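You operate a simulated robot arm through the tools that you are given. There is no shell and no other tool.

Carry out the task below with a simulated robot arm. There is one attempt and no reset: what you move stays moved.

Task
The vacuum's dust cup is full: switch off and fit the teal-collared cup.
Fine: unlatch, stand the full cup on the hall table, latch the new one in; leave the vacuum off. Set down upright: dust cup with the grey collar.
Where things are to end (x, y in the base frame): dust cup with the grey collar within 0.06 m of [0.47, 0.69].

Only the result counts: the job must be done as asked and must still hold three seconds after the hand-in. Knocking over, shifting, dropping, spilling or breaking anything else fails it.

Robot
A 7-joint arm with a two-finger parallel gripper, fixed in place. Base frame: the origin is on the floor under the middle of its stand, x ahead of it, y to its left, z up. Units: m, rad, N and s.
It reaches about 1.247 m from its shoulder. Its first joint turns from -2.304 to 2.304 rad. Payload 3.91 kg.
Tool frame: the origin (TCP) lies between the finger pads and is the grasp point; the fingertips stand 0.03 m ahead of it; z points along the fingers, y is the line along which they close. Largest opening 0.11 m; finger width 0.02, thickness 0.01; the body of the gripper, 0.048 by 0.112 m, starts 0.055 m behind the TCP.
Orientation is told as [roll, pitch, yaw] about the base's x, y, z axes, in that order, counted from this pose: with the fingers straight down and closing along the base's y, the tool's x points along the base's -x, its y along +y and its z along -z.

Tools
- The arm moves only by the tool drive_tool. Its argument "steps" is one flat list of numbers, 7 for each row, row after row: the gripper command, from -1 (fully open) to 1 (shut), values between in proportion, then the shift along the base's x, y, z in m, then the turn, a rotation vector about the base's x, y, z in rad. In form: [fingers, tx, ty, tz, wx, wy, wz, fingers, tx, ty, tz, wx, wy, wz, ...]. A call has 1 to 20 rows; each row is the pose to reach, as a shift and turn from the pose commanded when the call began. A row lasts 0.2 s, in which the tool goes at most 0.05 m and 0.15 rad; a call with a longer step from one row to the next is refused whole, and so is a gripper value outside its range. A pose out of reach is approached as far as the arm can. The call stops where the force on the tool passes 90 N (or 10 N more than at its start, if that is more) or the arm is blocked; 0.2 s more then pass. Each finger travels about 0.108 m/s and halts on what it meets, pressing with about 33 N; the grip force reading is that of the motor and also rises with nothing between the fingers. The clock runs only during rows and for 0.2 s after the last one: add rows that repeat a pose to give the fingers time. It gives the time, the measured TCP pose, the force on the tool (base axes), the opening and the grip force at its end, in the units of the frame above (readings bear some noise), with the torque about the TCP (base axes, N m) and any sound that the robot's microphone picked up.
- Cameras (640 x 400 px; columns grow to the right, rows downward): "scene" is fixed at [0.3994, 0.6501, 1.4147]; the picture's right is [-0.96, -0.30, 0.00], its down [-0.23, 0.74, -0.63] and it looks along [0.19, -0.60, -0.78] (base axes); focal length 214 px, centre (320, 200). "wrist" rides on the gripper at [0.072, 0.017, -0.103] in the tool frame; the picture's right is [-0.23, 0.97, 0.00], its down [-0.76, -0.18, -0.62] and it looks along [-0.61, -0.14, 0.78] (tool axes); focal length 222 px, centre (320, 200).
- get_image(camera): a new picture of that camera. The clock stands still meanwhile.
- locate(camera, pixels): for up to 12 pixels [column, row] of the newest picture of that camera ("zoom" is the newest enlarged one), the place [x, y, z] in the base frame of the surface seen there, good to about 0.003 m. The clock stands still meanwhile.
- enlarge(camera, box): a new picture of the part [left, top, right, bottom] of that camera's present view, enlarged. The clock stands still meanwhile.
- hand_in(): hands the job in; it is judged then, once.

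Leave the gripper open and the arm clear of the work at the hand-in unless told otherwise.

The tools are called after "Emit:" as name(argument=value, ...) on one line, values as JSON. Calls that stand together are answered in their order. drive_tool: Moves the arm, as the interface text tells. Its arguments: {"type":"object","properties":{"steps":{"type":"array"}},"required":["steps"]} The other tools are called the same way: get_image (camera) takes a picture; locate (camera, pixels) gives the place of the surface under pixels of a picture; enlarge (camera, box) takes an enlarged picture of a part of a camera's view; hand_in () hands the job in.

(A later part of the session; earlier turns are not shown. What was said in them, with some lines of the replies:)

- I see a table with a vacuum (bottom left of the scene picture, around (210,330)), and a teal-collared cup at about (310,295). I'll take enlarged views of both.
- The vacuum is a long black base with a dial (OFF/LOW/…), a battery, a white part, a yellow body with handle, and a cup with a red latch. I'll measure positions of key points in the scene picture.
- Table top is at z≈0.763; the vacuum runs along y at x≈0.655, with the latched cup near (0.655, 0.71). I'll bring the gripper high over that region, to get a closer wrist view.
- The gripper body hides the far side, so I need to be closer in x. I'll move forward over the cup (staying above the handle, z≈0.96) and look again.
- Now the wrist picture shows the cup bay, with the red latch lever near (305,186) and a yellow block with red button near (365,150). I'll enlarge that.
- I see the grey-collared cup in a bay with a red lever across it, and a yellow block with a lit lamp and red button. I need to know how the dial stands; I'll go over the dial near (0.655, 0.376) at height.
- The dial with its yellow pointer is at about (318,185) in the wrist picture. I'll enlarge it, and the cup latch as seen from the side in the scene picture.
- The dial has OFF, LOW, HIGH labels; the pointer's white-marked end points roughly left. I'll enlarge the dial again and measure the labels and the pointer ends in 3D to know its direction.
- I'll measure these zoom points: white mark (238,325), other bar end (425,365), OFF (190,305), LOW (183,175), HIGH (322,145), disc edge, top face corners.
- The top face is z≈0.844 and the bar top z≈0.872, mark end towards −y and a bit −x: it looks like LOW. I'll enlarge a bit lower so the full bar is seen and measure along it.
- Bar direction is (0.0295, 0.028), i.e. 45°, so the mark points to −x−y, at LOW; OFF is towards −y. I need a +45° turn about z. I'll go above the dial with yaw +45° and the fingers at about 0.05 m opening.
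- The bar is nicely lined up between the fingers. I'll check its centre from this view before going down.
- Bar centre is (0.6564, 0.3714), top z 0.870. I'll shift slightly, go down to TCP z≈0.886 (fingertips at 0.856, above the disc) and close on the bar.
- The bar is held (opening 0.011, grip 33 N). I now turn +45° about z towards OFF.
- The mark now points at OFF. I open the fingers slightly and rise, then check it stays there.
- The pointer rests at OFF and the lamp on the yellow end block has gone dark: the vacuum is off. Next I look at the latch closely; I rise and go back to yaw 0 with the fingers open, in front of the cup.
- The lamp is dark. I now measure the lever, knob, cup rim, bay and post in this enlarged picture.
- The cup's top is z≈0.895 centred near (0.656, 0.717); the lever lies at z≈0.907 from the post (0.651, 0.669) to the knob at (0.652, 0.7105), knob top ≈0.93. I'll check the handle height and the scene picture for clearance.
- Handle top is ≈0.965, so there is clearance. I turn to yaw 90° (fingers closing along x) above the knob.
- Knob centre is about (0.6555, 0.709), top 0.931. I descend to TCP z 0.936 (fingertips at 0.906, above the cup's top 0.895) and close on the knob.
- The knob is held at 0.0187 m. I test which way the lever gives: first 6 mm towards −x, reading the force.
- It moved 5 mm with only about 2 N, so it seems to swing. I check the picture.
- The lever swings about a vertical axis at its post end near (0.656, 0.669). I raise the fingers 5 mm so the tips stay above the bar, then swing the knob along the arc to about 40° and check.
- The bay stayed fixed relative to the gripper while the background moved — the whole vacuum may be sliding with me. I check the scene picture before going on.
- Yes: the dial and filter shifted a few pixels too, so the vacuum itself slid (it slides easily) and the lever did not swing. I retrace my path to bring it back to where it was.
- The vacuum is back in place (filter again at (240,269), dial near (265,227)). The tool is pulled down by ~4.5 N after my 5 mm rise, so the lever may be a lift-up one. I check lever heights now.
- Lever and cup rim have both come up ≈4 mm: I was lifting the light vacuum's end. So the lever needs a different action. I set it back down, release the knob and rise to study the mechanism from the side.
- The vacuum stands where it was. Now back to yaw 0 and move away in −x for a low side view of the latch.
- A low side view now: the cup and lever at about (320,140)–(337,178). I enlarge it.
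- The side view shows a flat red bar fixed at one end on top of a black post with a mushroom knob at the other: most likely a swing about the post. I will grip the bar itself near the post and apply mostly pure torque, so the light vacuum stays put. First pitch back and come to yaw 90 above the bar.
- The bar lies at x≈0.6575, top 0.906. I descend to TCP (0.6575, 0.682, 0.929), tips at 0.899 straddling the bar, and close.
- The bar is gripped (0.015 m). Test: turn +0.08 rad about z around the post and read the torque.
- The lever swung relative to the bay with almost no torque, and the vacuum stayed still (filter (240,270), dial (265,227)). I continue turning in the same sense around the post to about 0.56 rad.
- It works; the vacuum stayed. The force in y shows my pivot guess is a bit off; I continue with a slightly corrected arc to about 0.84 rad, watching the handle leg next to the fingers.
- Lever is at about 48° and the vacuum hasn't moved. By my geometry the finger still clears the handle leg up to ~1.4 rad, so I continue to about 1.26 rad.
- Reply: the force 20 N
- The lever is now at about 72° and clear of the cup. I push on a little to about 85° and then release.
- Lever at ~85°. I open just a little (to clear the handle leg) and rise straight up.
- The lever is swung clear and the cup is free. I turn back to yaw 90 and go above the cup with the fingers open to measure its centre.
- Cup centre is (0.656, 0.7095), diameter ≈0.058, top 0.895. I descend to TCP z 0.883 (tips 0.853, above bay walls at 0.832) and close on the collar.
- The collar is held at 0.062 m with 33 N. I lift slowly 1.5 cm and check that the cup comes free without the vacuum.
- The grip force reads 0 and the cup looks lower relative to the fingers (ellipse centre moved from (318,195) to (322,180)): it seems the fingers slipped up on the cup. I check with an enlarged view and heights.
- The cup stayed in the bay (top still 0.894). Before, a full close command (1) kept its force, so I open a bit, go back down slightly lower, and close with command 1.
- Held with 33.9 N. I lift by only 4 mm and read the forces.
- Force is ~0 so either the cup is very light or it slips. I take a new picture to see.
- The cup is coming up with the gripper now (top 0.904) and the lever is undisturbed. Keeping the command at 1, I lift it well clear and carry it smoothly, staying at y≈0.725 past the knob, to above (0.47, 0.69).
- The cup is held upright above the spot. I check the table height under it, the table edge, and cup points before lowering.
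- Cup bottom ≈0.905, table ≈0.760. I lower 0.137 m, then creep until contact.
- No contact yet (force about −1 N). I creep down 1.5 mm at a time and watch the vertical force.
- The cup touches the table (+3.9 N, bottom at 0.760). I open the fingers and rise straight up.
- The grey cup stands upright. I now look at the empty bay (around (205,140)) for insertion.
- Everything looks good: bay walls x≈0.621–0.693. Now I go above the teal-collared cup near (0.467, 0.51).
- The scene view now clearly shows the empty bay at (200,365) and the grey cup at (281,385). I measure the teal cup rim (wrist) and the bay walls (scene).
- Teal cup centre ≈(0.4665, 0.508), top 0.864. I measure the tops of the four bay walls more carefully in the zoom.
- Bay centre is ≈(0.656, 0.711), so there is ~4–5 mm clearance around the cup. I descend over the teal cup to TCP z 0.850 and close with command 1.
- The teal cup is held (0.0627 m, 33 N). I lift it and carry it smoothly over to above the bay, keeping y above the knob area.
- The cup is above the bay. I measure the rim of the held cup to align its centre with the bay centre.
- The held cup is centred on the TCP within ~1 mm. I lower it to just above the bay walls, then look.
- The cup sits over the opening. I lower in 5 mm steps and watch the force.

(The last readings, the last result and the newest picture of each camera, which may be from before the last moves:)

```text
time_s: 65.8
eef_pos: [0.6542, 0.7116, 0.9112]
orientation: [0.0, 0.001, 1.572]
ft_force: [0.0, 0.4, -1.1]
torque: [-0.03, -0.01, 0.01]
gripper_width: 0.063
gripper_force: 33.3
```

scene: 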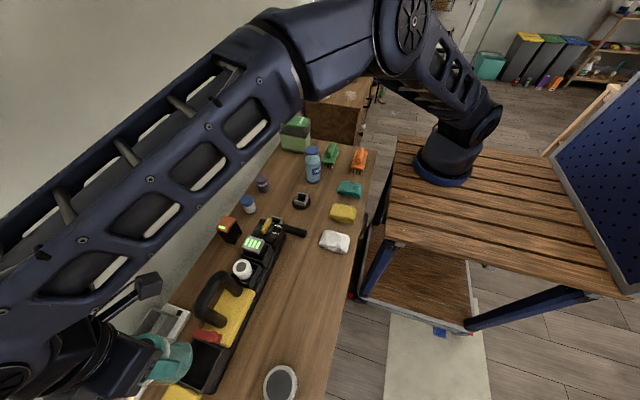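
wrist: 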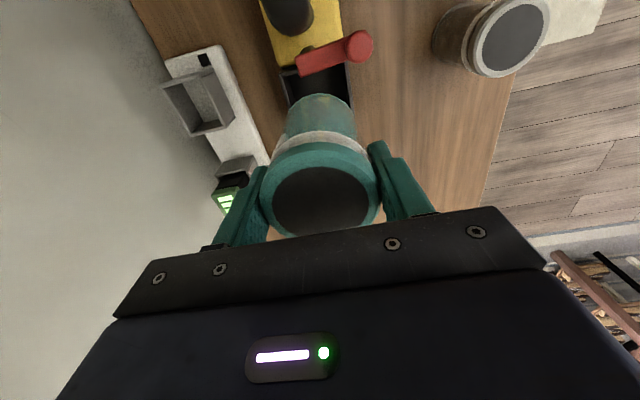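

No contact force; the cup is entering freely. I continue down towards the seat (TCP ≈0.880).

Emit:
drive_tool(steps=[1, 0.0005, -0.0005, -0.005, 0, 0, 0, 1, 0.0005, -0.0005, -0.01, 0, 0, 0, 1, 0.0005, -0.0005, -0.015, 0, 0, 0, 1, 0.0005, -0.0005, -0.02, 0, 0, 0, 1, 0.0005, -0.0005, -0.024, 0, 0, 0, 1, 0.0005, -0.0005, -0.027, 0, 0, 0])

Emit:
get_image(camera="wrist")

Emit:
locate(camera="wrist", pixels=[[320, 200], [318, 172], [300, 195], [345, 195]])

```text
time_s: 67.2
eef_pos: [0.6557, 0.7093, 0.8832]
orientation: [-0.002, 0.001, 1.571]
ft_force: [0.1, 0.4, -0.6]
torque: [-0.01, 0.02, -0.03]
gripper_width: 0.0627
gripper_force: 33.1
```

```text
taken
```

wrist: 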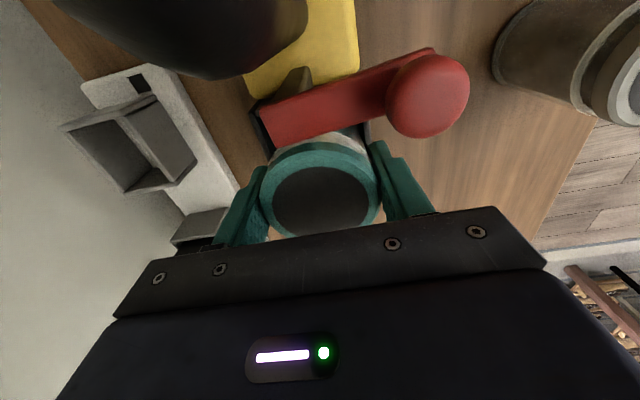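

```text
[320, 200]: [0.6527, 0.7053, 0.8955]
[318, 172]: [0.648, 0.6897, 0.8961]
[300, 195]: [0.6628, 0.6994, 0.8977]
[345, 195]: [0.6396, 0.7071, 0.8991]
```

Cup top at ≈0.897, seat is at ≈0.895. I creep down until I feel contact.

Emit:
drive_tool(steps=[1, 0, 0, -0.0015, 0, 0, 0, 1, 0, 0, -0.003, 0, 0, 0, 1, 0, 0, -0.004, 0, 0, 0])

```text
time_s: 68.0
eef_pos: [0.6559, 0.71, 0.8794]
orientation: [0.0, -0.001, 1.571]
ft_force: [-1.2, -1.0, 5.6]
torque: [-0.17, 0.15, 0.02]
gripper_width: 0.0629
gripper_force: 33.4
```

Contact (+5.6 N): the cup is seated. I open the fingers and rise straight up.

Emit:
drive_tool(steps=[-0.2, 0, 0, 0, 0, 0, 0, -0.5, 0, 0, 0, 0, 0, 0, -0.8, 0, 0, 0, 0, 0, 0, -0.8, 0, 0, 0.02, 0, 0, 0, -0.8, 0, 0, 0.05, 0, 0, 0, -0.8, 0, 0, 0.09, 0, 0, 0, -0.8, 0, 0, 0.13, 0, 0, 0, -0.8, 0, 0, 0.15, 0, 0, 0])

Emit:
get_image(camera="wrist")

Emit:
get_image(camera="scene")

Emit:
enlarge(camera="wrist", box=[250, 30, 390, 170])

```text
time_s: 69.8
eef_pos: [0.6566, 0.7097, 1.0302]
orientation: [-0.001, 0.001, 1.571]
ft_force: [0.0, 1.3, -0.2]
torque: [-0.01, 0.03, -0.02]
gripper_width: 0.0993
gripper_force: 0.1
```

```text
taken
```

wrist: 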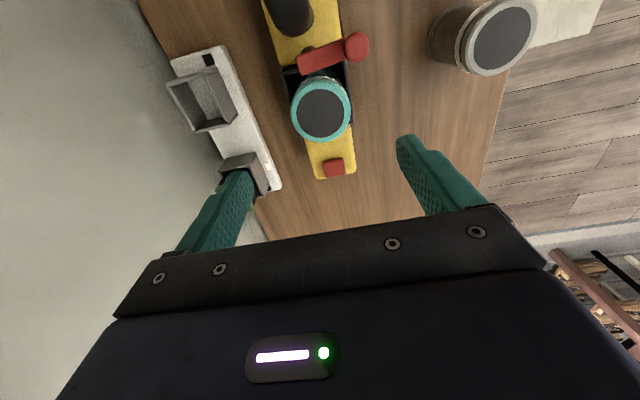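

```text
taken
```

scene: 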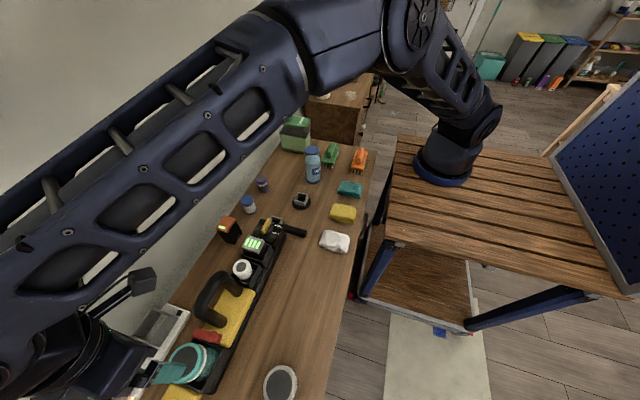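

```text
2.86 times, centred on (320, 100) of wrist
```

zoom: 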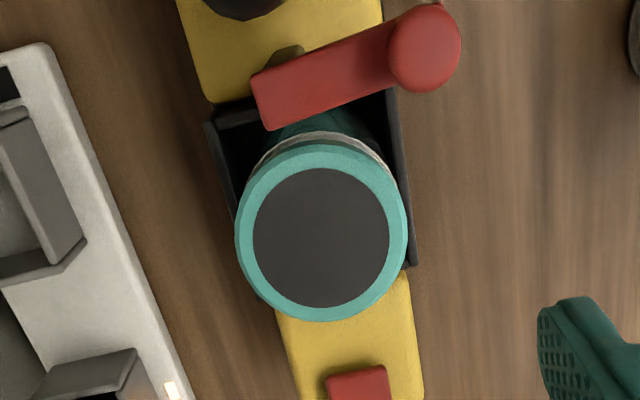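

The teal cup is in the bay. I check its rim height (should be ≈0.895, under the lever's swing) and the lever's points.

Emit:
locate(camera="zoom", pixels=[[320, 235], [245, 250], [400, 230], [305, 155], [330, 310], [275, 100], [330, 75], [385, 50], [425, 45], [260, 90], [265, 120], [390, 85]])

```text
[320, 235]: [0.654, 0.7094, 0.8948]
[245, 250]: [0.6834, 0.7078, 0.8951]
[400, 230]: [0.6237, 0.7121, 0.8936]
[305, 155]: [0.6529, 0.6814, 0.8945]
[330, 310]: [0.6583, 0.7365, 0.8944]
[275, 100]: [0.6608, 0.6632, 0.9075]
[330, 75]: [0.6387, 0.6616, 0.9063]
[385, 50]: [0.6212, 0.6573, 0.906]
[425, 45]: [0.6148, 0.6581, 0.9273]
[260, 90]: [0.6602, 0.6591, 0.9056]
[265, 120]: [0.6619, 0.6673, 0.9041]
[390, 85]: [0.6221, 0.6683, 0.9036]
```

The teal cup sits exactly as the old one did (rim 0.8945). Now I close the lever: first I push the knob from its −y side with closed fingers to bring it partly round; I go to (0.614, 0.632) and lower to tips at 0.912.

Emit:
drive_tool(steps=[0, -0.012, -0.025, 0, 0, 0, 0, 0.5, -0.025, -0.05, 0, 0, 0, 0, 1, -0.043, -0.078, 0, 0, 0, 0, 1, -0.043, -0.078, 0, 0, 0, 0, 1, -0.043, -0.078, -0.03, 0, 0, 0, 1, -0.043, -0.078, -0.06, 0, 0, 0, 1, -0.043, -0.078, -0.085, 0, 0, 0, 1, -0.043, -0.078, -0.088, 0, 0, 0])

Emit:
get_image(camera="wrist")

Emit:
enlarge(camera="scene", box=[120, 300, 300, 400])

```text
time_s: 71.6
eef_pos: [0.6115, 0.6312, 0.9406]
orientation: [0.0, -0.001, 1.569]
ft_force: [-0.6, -0.3, 0.9]
torque: [0.01, 0.03, 0.0]
gripper_width: 0.0
gripper_force: 32.4
```

```text
taken
```

wrist: 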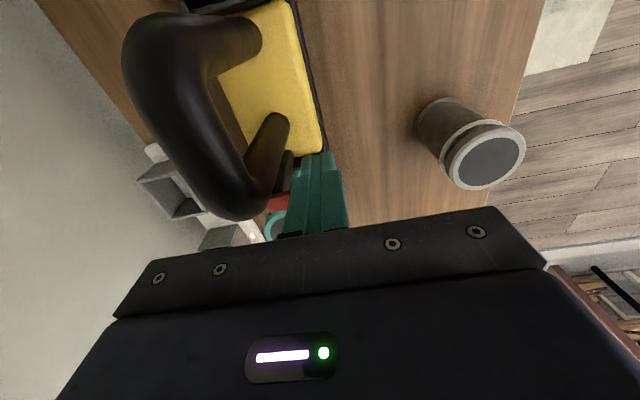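

```text
3.56 times, centred on (210, 350) of scene
```

zoom: 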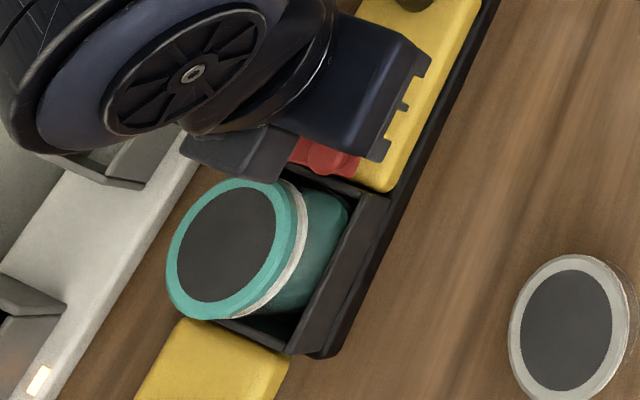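

Fingers are closed behind the knob. I push gently towards +y in small steps.

Emit:
drive_tool(steps=[1, 0, 0.005, 0, 0, 0, 0, 1, 0, 0.01, 0, 0, 0, 0, 1, 0, 0.015, 0, 0, 0, 0, 1, -0.001, 0.02, 0, 0, 0, 0, 1, -0.001, 0.025, 0, 0, 0, 0])

Emit:
enlarge(camera="scene", box=[120, 300, 300, 400])

Emit:
get_image(camera="scene")

```text
time_s: 72.8
eef_pos: [0.6112, 0.6579, 0.9407]
orientation: [0.001, 0.001, 1.57]
ft_force: [-0.3, -0.5, -0.2]
torque: [0.01, 0.02, 0.0]
gripper_width: 0.0001
gripper_force: 32.7
```

```text
3.56 times, centred on (210, 350) of scene
```

zoom: 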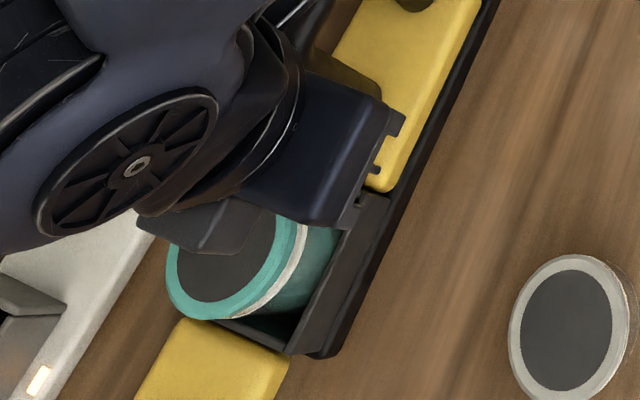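

```text
taken
```

scene: 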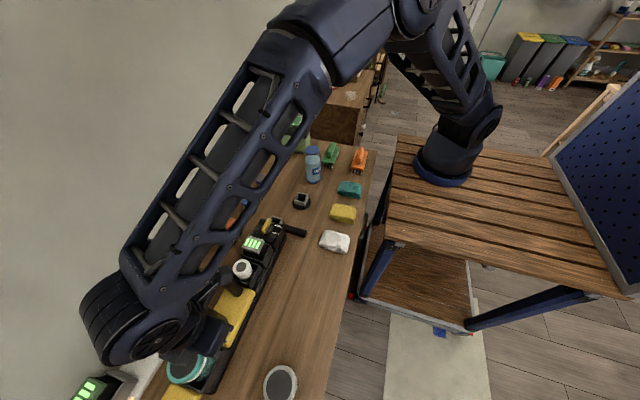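

No noticeable force and the vacuum has not moved. I check with the wrist picture that the knob is ahead of the fingers.

Emit:
get_image(camera="wrist")

Emit:
enlarge(camera="wrist", box=[230, 120, 400, 240])

```text
taken
```

wrist: 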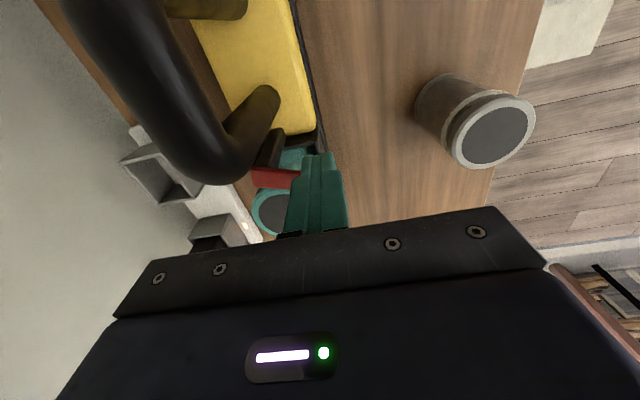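

```text
3.33 times, centred on (315, 180) of wrist
```

zoom: 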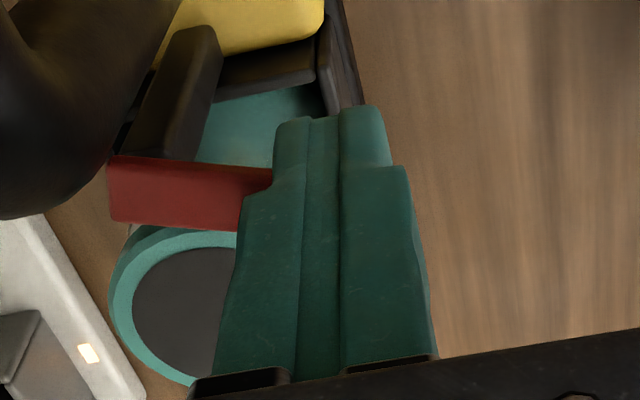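

The lever is turning (bar now slanting in front of the fingers). I continue pushing along the arc.

Emit:
drive_tool(steps=[1, 0, 0.005, 0, 0, 0, 0, 1, 0, 0.01, 0, 0, 0, 0, 1, 0.001, 0.015, 0, 0, 0, 0, 1, 0.002, 0.02, 0, 0, 0, 0, 1, 0.003, 0.024, 0, 0, 0, 0])

Emit:
get_image(camera="wrist")

Emit:
get_image(camera="scene")

```text
time_s: 74.0
eef_pos: [0.615, 0.6812, 0.9421]
orientation: [-0.002, 0.0, 1.571]
ft_force: [0.3, 0.4, 0.1]
torque: [0.08, -0.02, 0.01]
gripper_width: 0.0002
gripper_force: 33.3
```

```text
taken
```

wrist: 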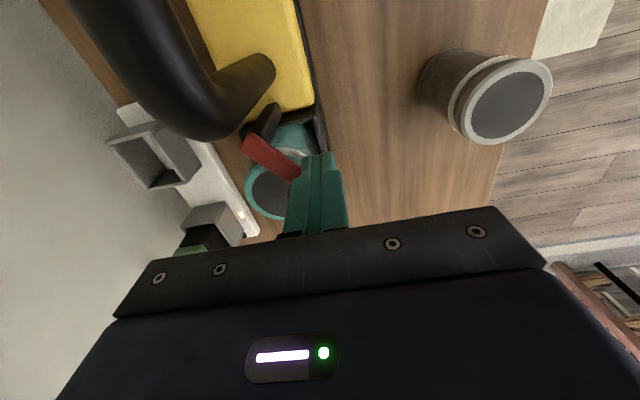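

```text
taken
```

scene: 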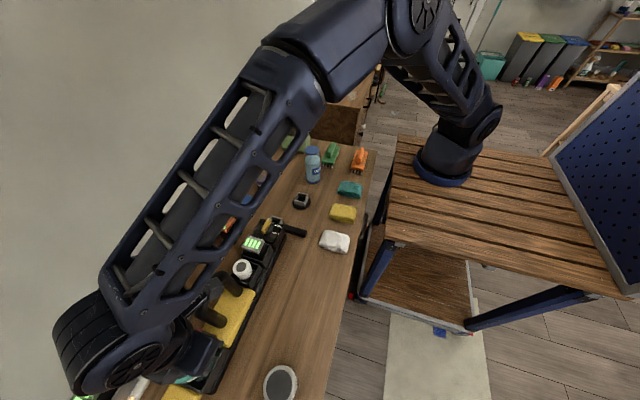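

The bar swings easily without moving the vacuum. I continue the push to roughly 20° from closed.

Emit:
drive_tool(steps=[1, 0.001, 0.004, 0, 0, 0, 0, 1, 0.0023, 0.008, 0, 0, 0, 0, 1, 0.0038, 0.0105, 0, 0, 0, 0, 1, 0.0055, 0.013, 0, 0, 0, 0, 1, 0.0078, 0.0154, 0, 0, 0, 0, 1, 0.01, 0.0177, 0, 0, 0, 0])

Emit:
get_image(camera="wrist")

Emit:
get_image(camera="scene")

```text
time_s: 75.4
eef_pos: [0.6245, 0.6984, 0.9414]
orientation: [-0.001, 0.001, 1.57]
ft_force: [-0.6, 0.2, 0.0]
torque: [0.0, 0.02, 0.01]
gripper_width: 0.0002
gripper_force: 32.8
```

```text
taken
```

wrist: 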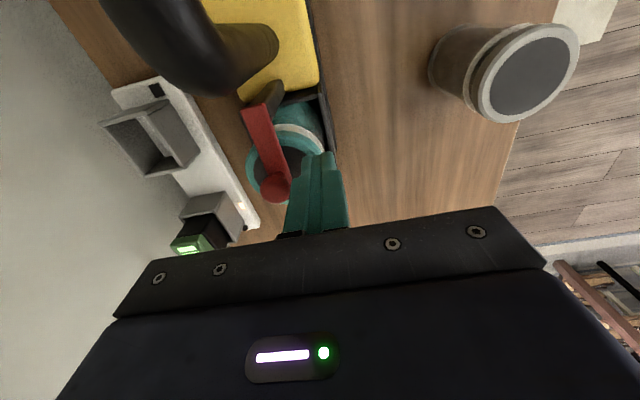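

```text
taken
```

scene: 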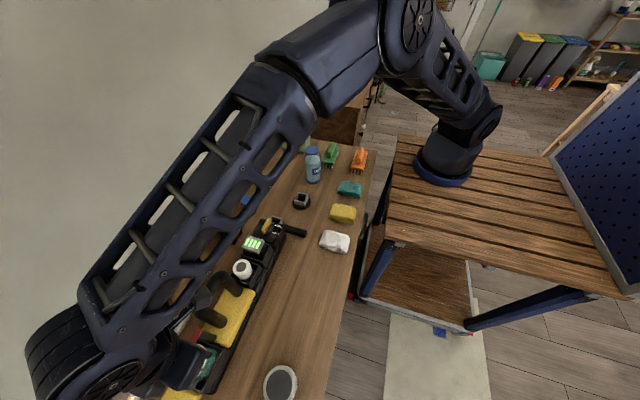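

The knob has gone ahead of the fingers — the lever looks nearly or fully closed. I measure it.

Emit:
enlarge(camera="wrist", box=[220, 80, 360, 240])

Emit:
locate(camera="wrist", pixels=[[275, 187], [274, 195], [255, 115], [260, 130], [265, 150], [270, 165], [243, 110], [268, 103], [252, 165], [300, 165]])

```text
2.50 times, centred on (290, 160) of wrist
```

zoom: 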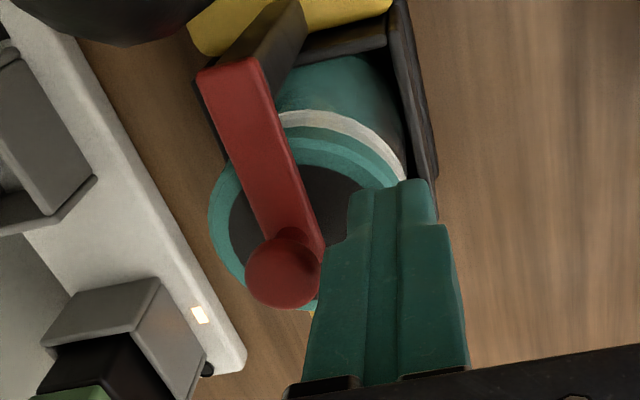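

```text
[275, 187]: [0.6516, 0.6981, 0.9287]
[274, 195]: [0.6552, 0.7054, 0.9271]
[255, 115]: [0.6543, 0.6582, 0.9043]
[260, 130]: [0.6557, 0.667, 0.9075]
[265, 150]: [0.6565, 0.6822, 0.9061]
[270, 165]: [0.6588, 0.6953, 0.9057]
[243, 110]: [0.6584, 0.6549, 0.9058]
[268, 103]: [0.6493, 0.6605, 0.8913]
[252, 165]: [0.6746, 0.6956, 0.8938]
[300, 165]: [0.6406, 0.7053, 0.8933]
```

The bar lies along y again (x≈0.656 along its length): it has snapped over to the closed position. I rise and view it from the same pose as at the start for comparison.

Emit:
drive_tool(steps=[1, -0.004, 0, 0.01, 0, 0, 0, 1, -0.004, 0, 0.035, 0, 0, 0, 0.5, 0.005, 0.005, 0.06, 0, 0, 0, 0, 0.027, 0.0125, 0.064, 0, 0, 0, -0.1, 0.027, 0.0125, 0.064, 0, 0, 0, -0.1, 0.027, 0.0125, 0.064, 0, 0, 0])

Emit:
get_image(camera="wrist")

Emit:
enlarge(camera="wrist", box=[265, 45, 375, 165])

Emit:
get_image(camera="scene")

```text
time_s: 76.8
eef_pos: [0.6513, 0.7122, 1.0051]
orientation: [0.0, -0.001, 1.57]
ft_force: [1.2, 0.8, 0.1]
torque: [0.0, 0.03, 0.0]
gripper_width: 0.0605
gripper_force: 0.0
```

```text
taken
```

wrist: 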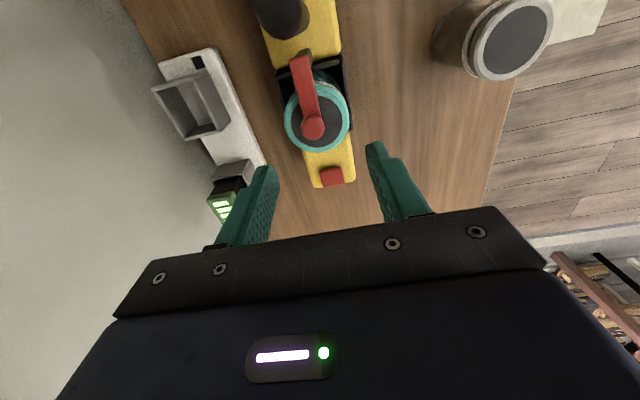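

```text
3.33 times, centred on (320, 105) of wrist
```

zoom: 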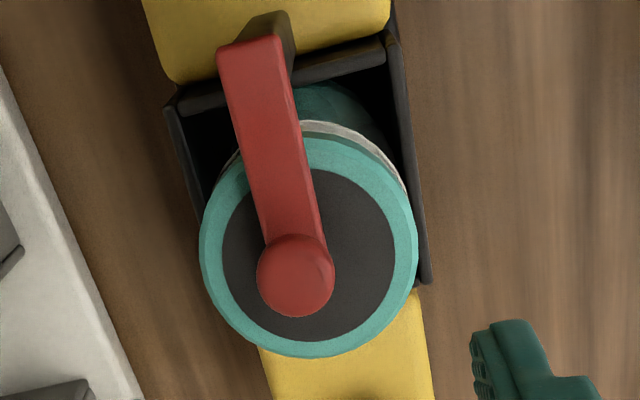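

```text
taken
```

scene: 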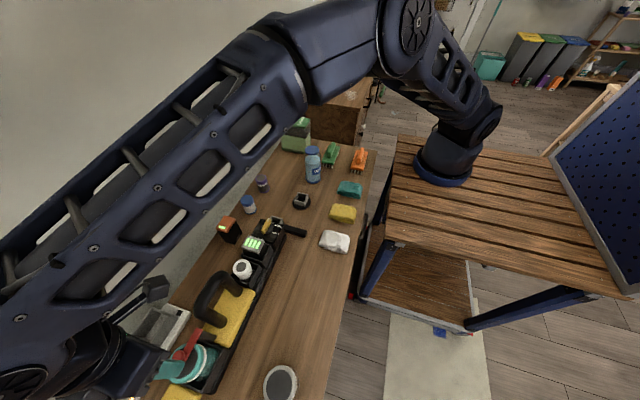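

The lever relative to the bay looks just as it did when latched. I measure knob, bar and cup for confirmation, and the dial and end block in the scene.

Emit:
locate(camera="wrist", pixels=[[312, 127], [312, 132], [302, 70], [306, 90], [309, 105], [335, 120], [318, 150], [289, 125], [345, 122], [277, 85], [347, 90]])

Emit:
locate(camera="scene", pixels=[[265, 227], [252, 244], [240, 269], [208, 295], [230, 330], [310, 292], [280, 385], [178, 395]])

Emit:
enlarge(camera="scene", box=[200, 200, 320, 290])

```text
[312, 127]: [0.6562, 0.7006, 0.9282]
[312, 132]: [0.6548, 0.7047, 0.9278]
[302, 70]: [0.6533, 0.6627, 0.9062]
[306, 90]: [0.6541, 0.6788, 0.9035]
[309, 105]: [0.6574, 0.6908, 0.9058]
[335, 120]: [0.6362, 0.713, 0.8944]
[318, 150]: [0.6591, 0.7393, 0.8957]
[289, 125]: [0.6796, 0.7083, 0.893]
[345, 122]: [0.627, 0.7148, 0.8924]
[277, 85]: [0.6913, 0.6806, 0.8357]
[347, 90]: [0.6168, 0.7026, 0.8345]
```

```text
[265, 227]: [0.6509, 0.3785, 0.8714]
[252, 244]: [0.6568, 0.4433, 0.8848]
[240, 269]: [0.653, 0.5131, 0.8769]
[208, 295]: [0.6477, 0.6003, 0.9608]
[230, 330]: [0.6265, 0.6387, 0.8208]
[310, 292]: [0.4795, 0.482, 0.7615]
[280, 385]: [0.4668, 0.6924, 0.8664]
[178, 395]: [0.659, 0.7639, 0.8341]
```

```text
4.44 times, centred on (260, 245) of scene
```

zoom: 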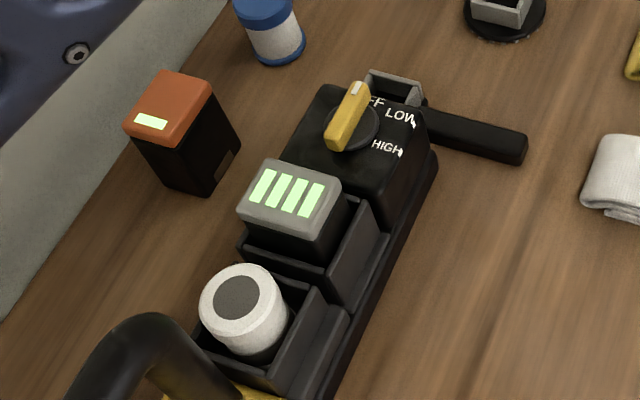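

Everything matches: dial pointer at OFF, vacuum in place within a few millimetres, lever closed, grey cup at (0.467, 0.690). I now retreat upward and away with the gripper open.

Emit:
drive_tool(steps=[-1, 0, 0, 0.04, 0, 0, 0, -1, 0, 0, 0.08, 0, 0, 0, -1, 0, 0, 0.12, 0, 0, 0, -1, -0.03, -0.02, 0.15, 0, 0, 0, -1, -0.06, -0.04, 0.18, 0, 0, -0.13, -1, -0.09, -0.06, 0.2, 0, 0, -0.26, -1, -0.12, -0.09, 0.21, 0, 0, -0.39, -1, -0.15, -0.12, 0.22, 0, 0, -0.52, -1, -0.18, -0.15, 0.23, 0, 0, -0.65, -1, -0.21, -0.18, 0.24, 0, 0, -0.78, -1, -0.24, -0.21, 0.25, 0, 0, -0.91, -1, -0.27, -0.24, 0.26, 0, 0, -1.04, -1, -0.3, -0.27, 0.27, 0, 0, -1.17, -1, -0.32, -0.3, 0.27, 0, 0, -1.3, -1, -0.34, -0.32, 0.27, 0, 0, -1.43, -1, -0.34, -0.32, 0.27, 0, 0, -1.57])

Emit:
get_image(camera="scene")

Emit:
get_image(camera="wrist")

Emit:
enlarge(camera="scene", box=[130, 310, 310, 400])

```text
time_s: 80.2
eef_pos: [0.3127, 0.3907, 1.2747]
orientation: [-0.001, 0.0, -0.003]
ft_force: [1.1, -0.3, -0.4]
torque: [0.0, 0.02, -0.04]
gripper_width: 0.1101
gripper_force: 0.1
```

```text
taken
```

scene: 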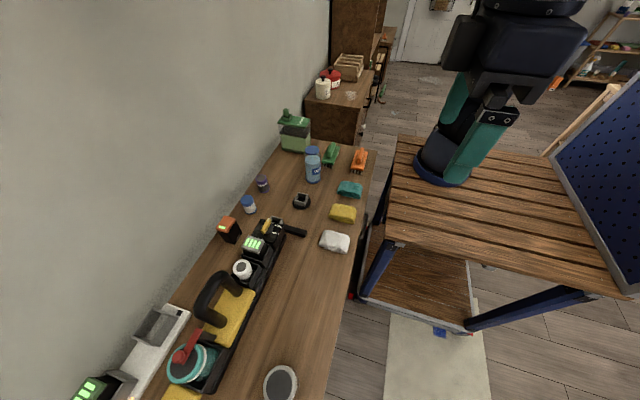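

```text
taken
```

wrist: 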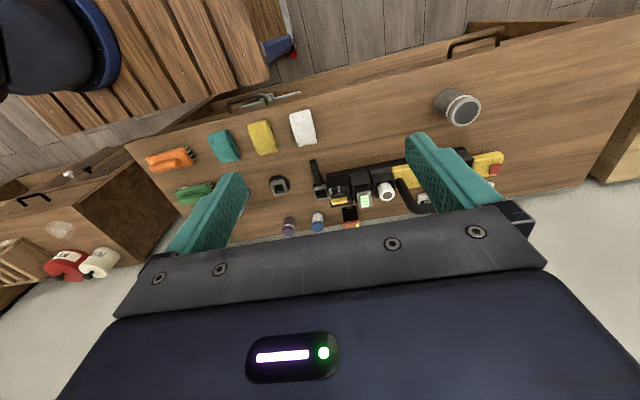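

```text
3.56 times, centred on (220, 355) of scene
```

zoom: 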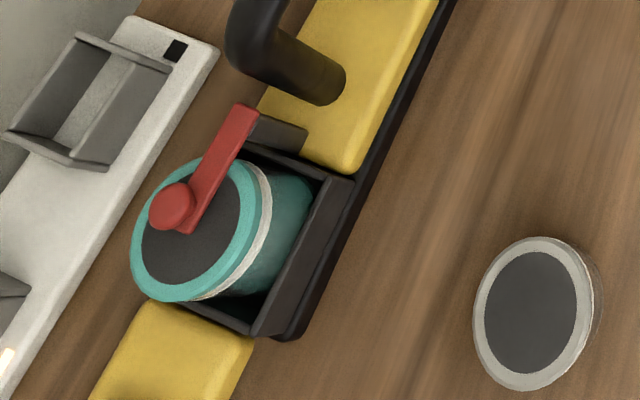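

The final view shows the teal-collared cup latched in with the lever across it as at the start. The end-block lamp is dark, the dial is at OFF, and the grey-collared cup stands upright on the table. The arm is clear with the gripper open, so I hand in.

Emit:
hand_in()

```text
The job is handed in.
```

The vacuum is off and the teal-collared cup is fitted and latched. The full grey-collared cup stands upright on the hall table at about (0.467, 0.690), inside the 0.06 m limit. I've handed the job in, but no verdict came back.

- **Switched off:** I turned the dial from LOW to OFF, and the lamp on the yellow end block went dark.
- **Cup swap:** The latch lever was swung aside for the swap. The new cup sits at the same height as the old one, and the lever has snapped back to its original closed position.
- **Vacuum shifted:** On my first try at the latch the light vacuum slid about 2 cm, and its cup end briefly lifted a few millimetres. I moved it back, and it now rests about 5 mm from where it started. I left that, since pushing it again risked moving it more.

Nothing else was touched, and the arm is clear with the gripper open.
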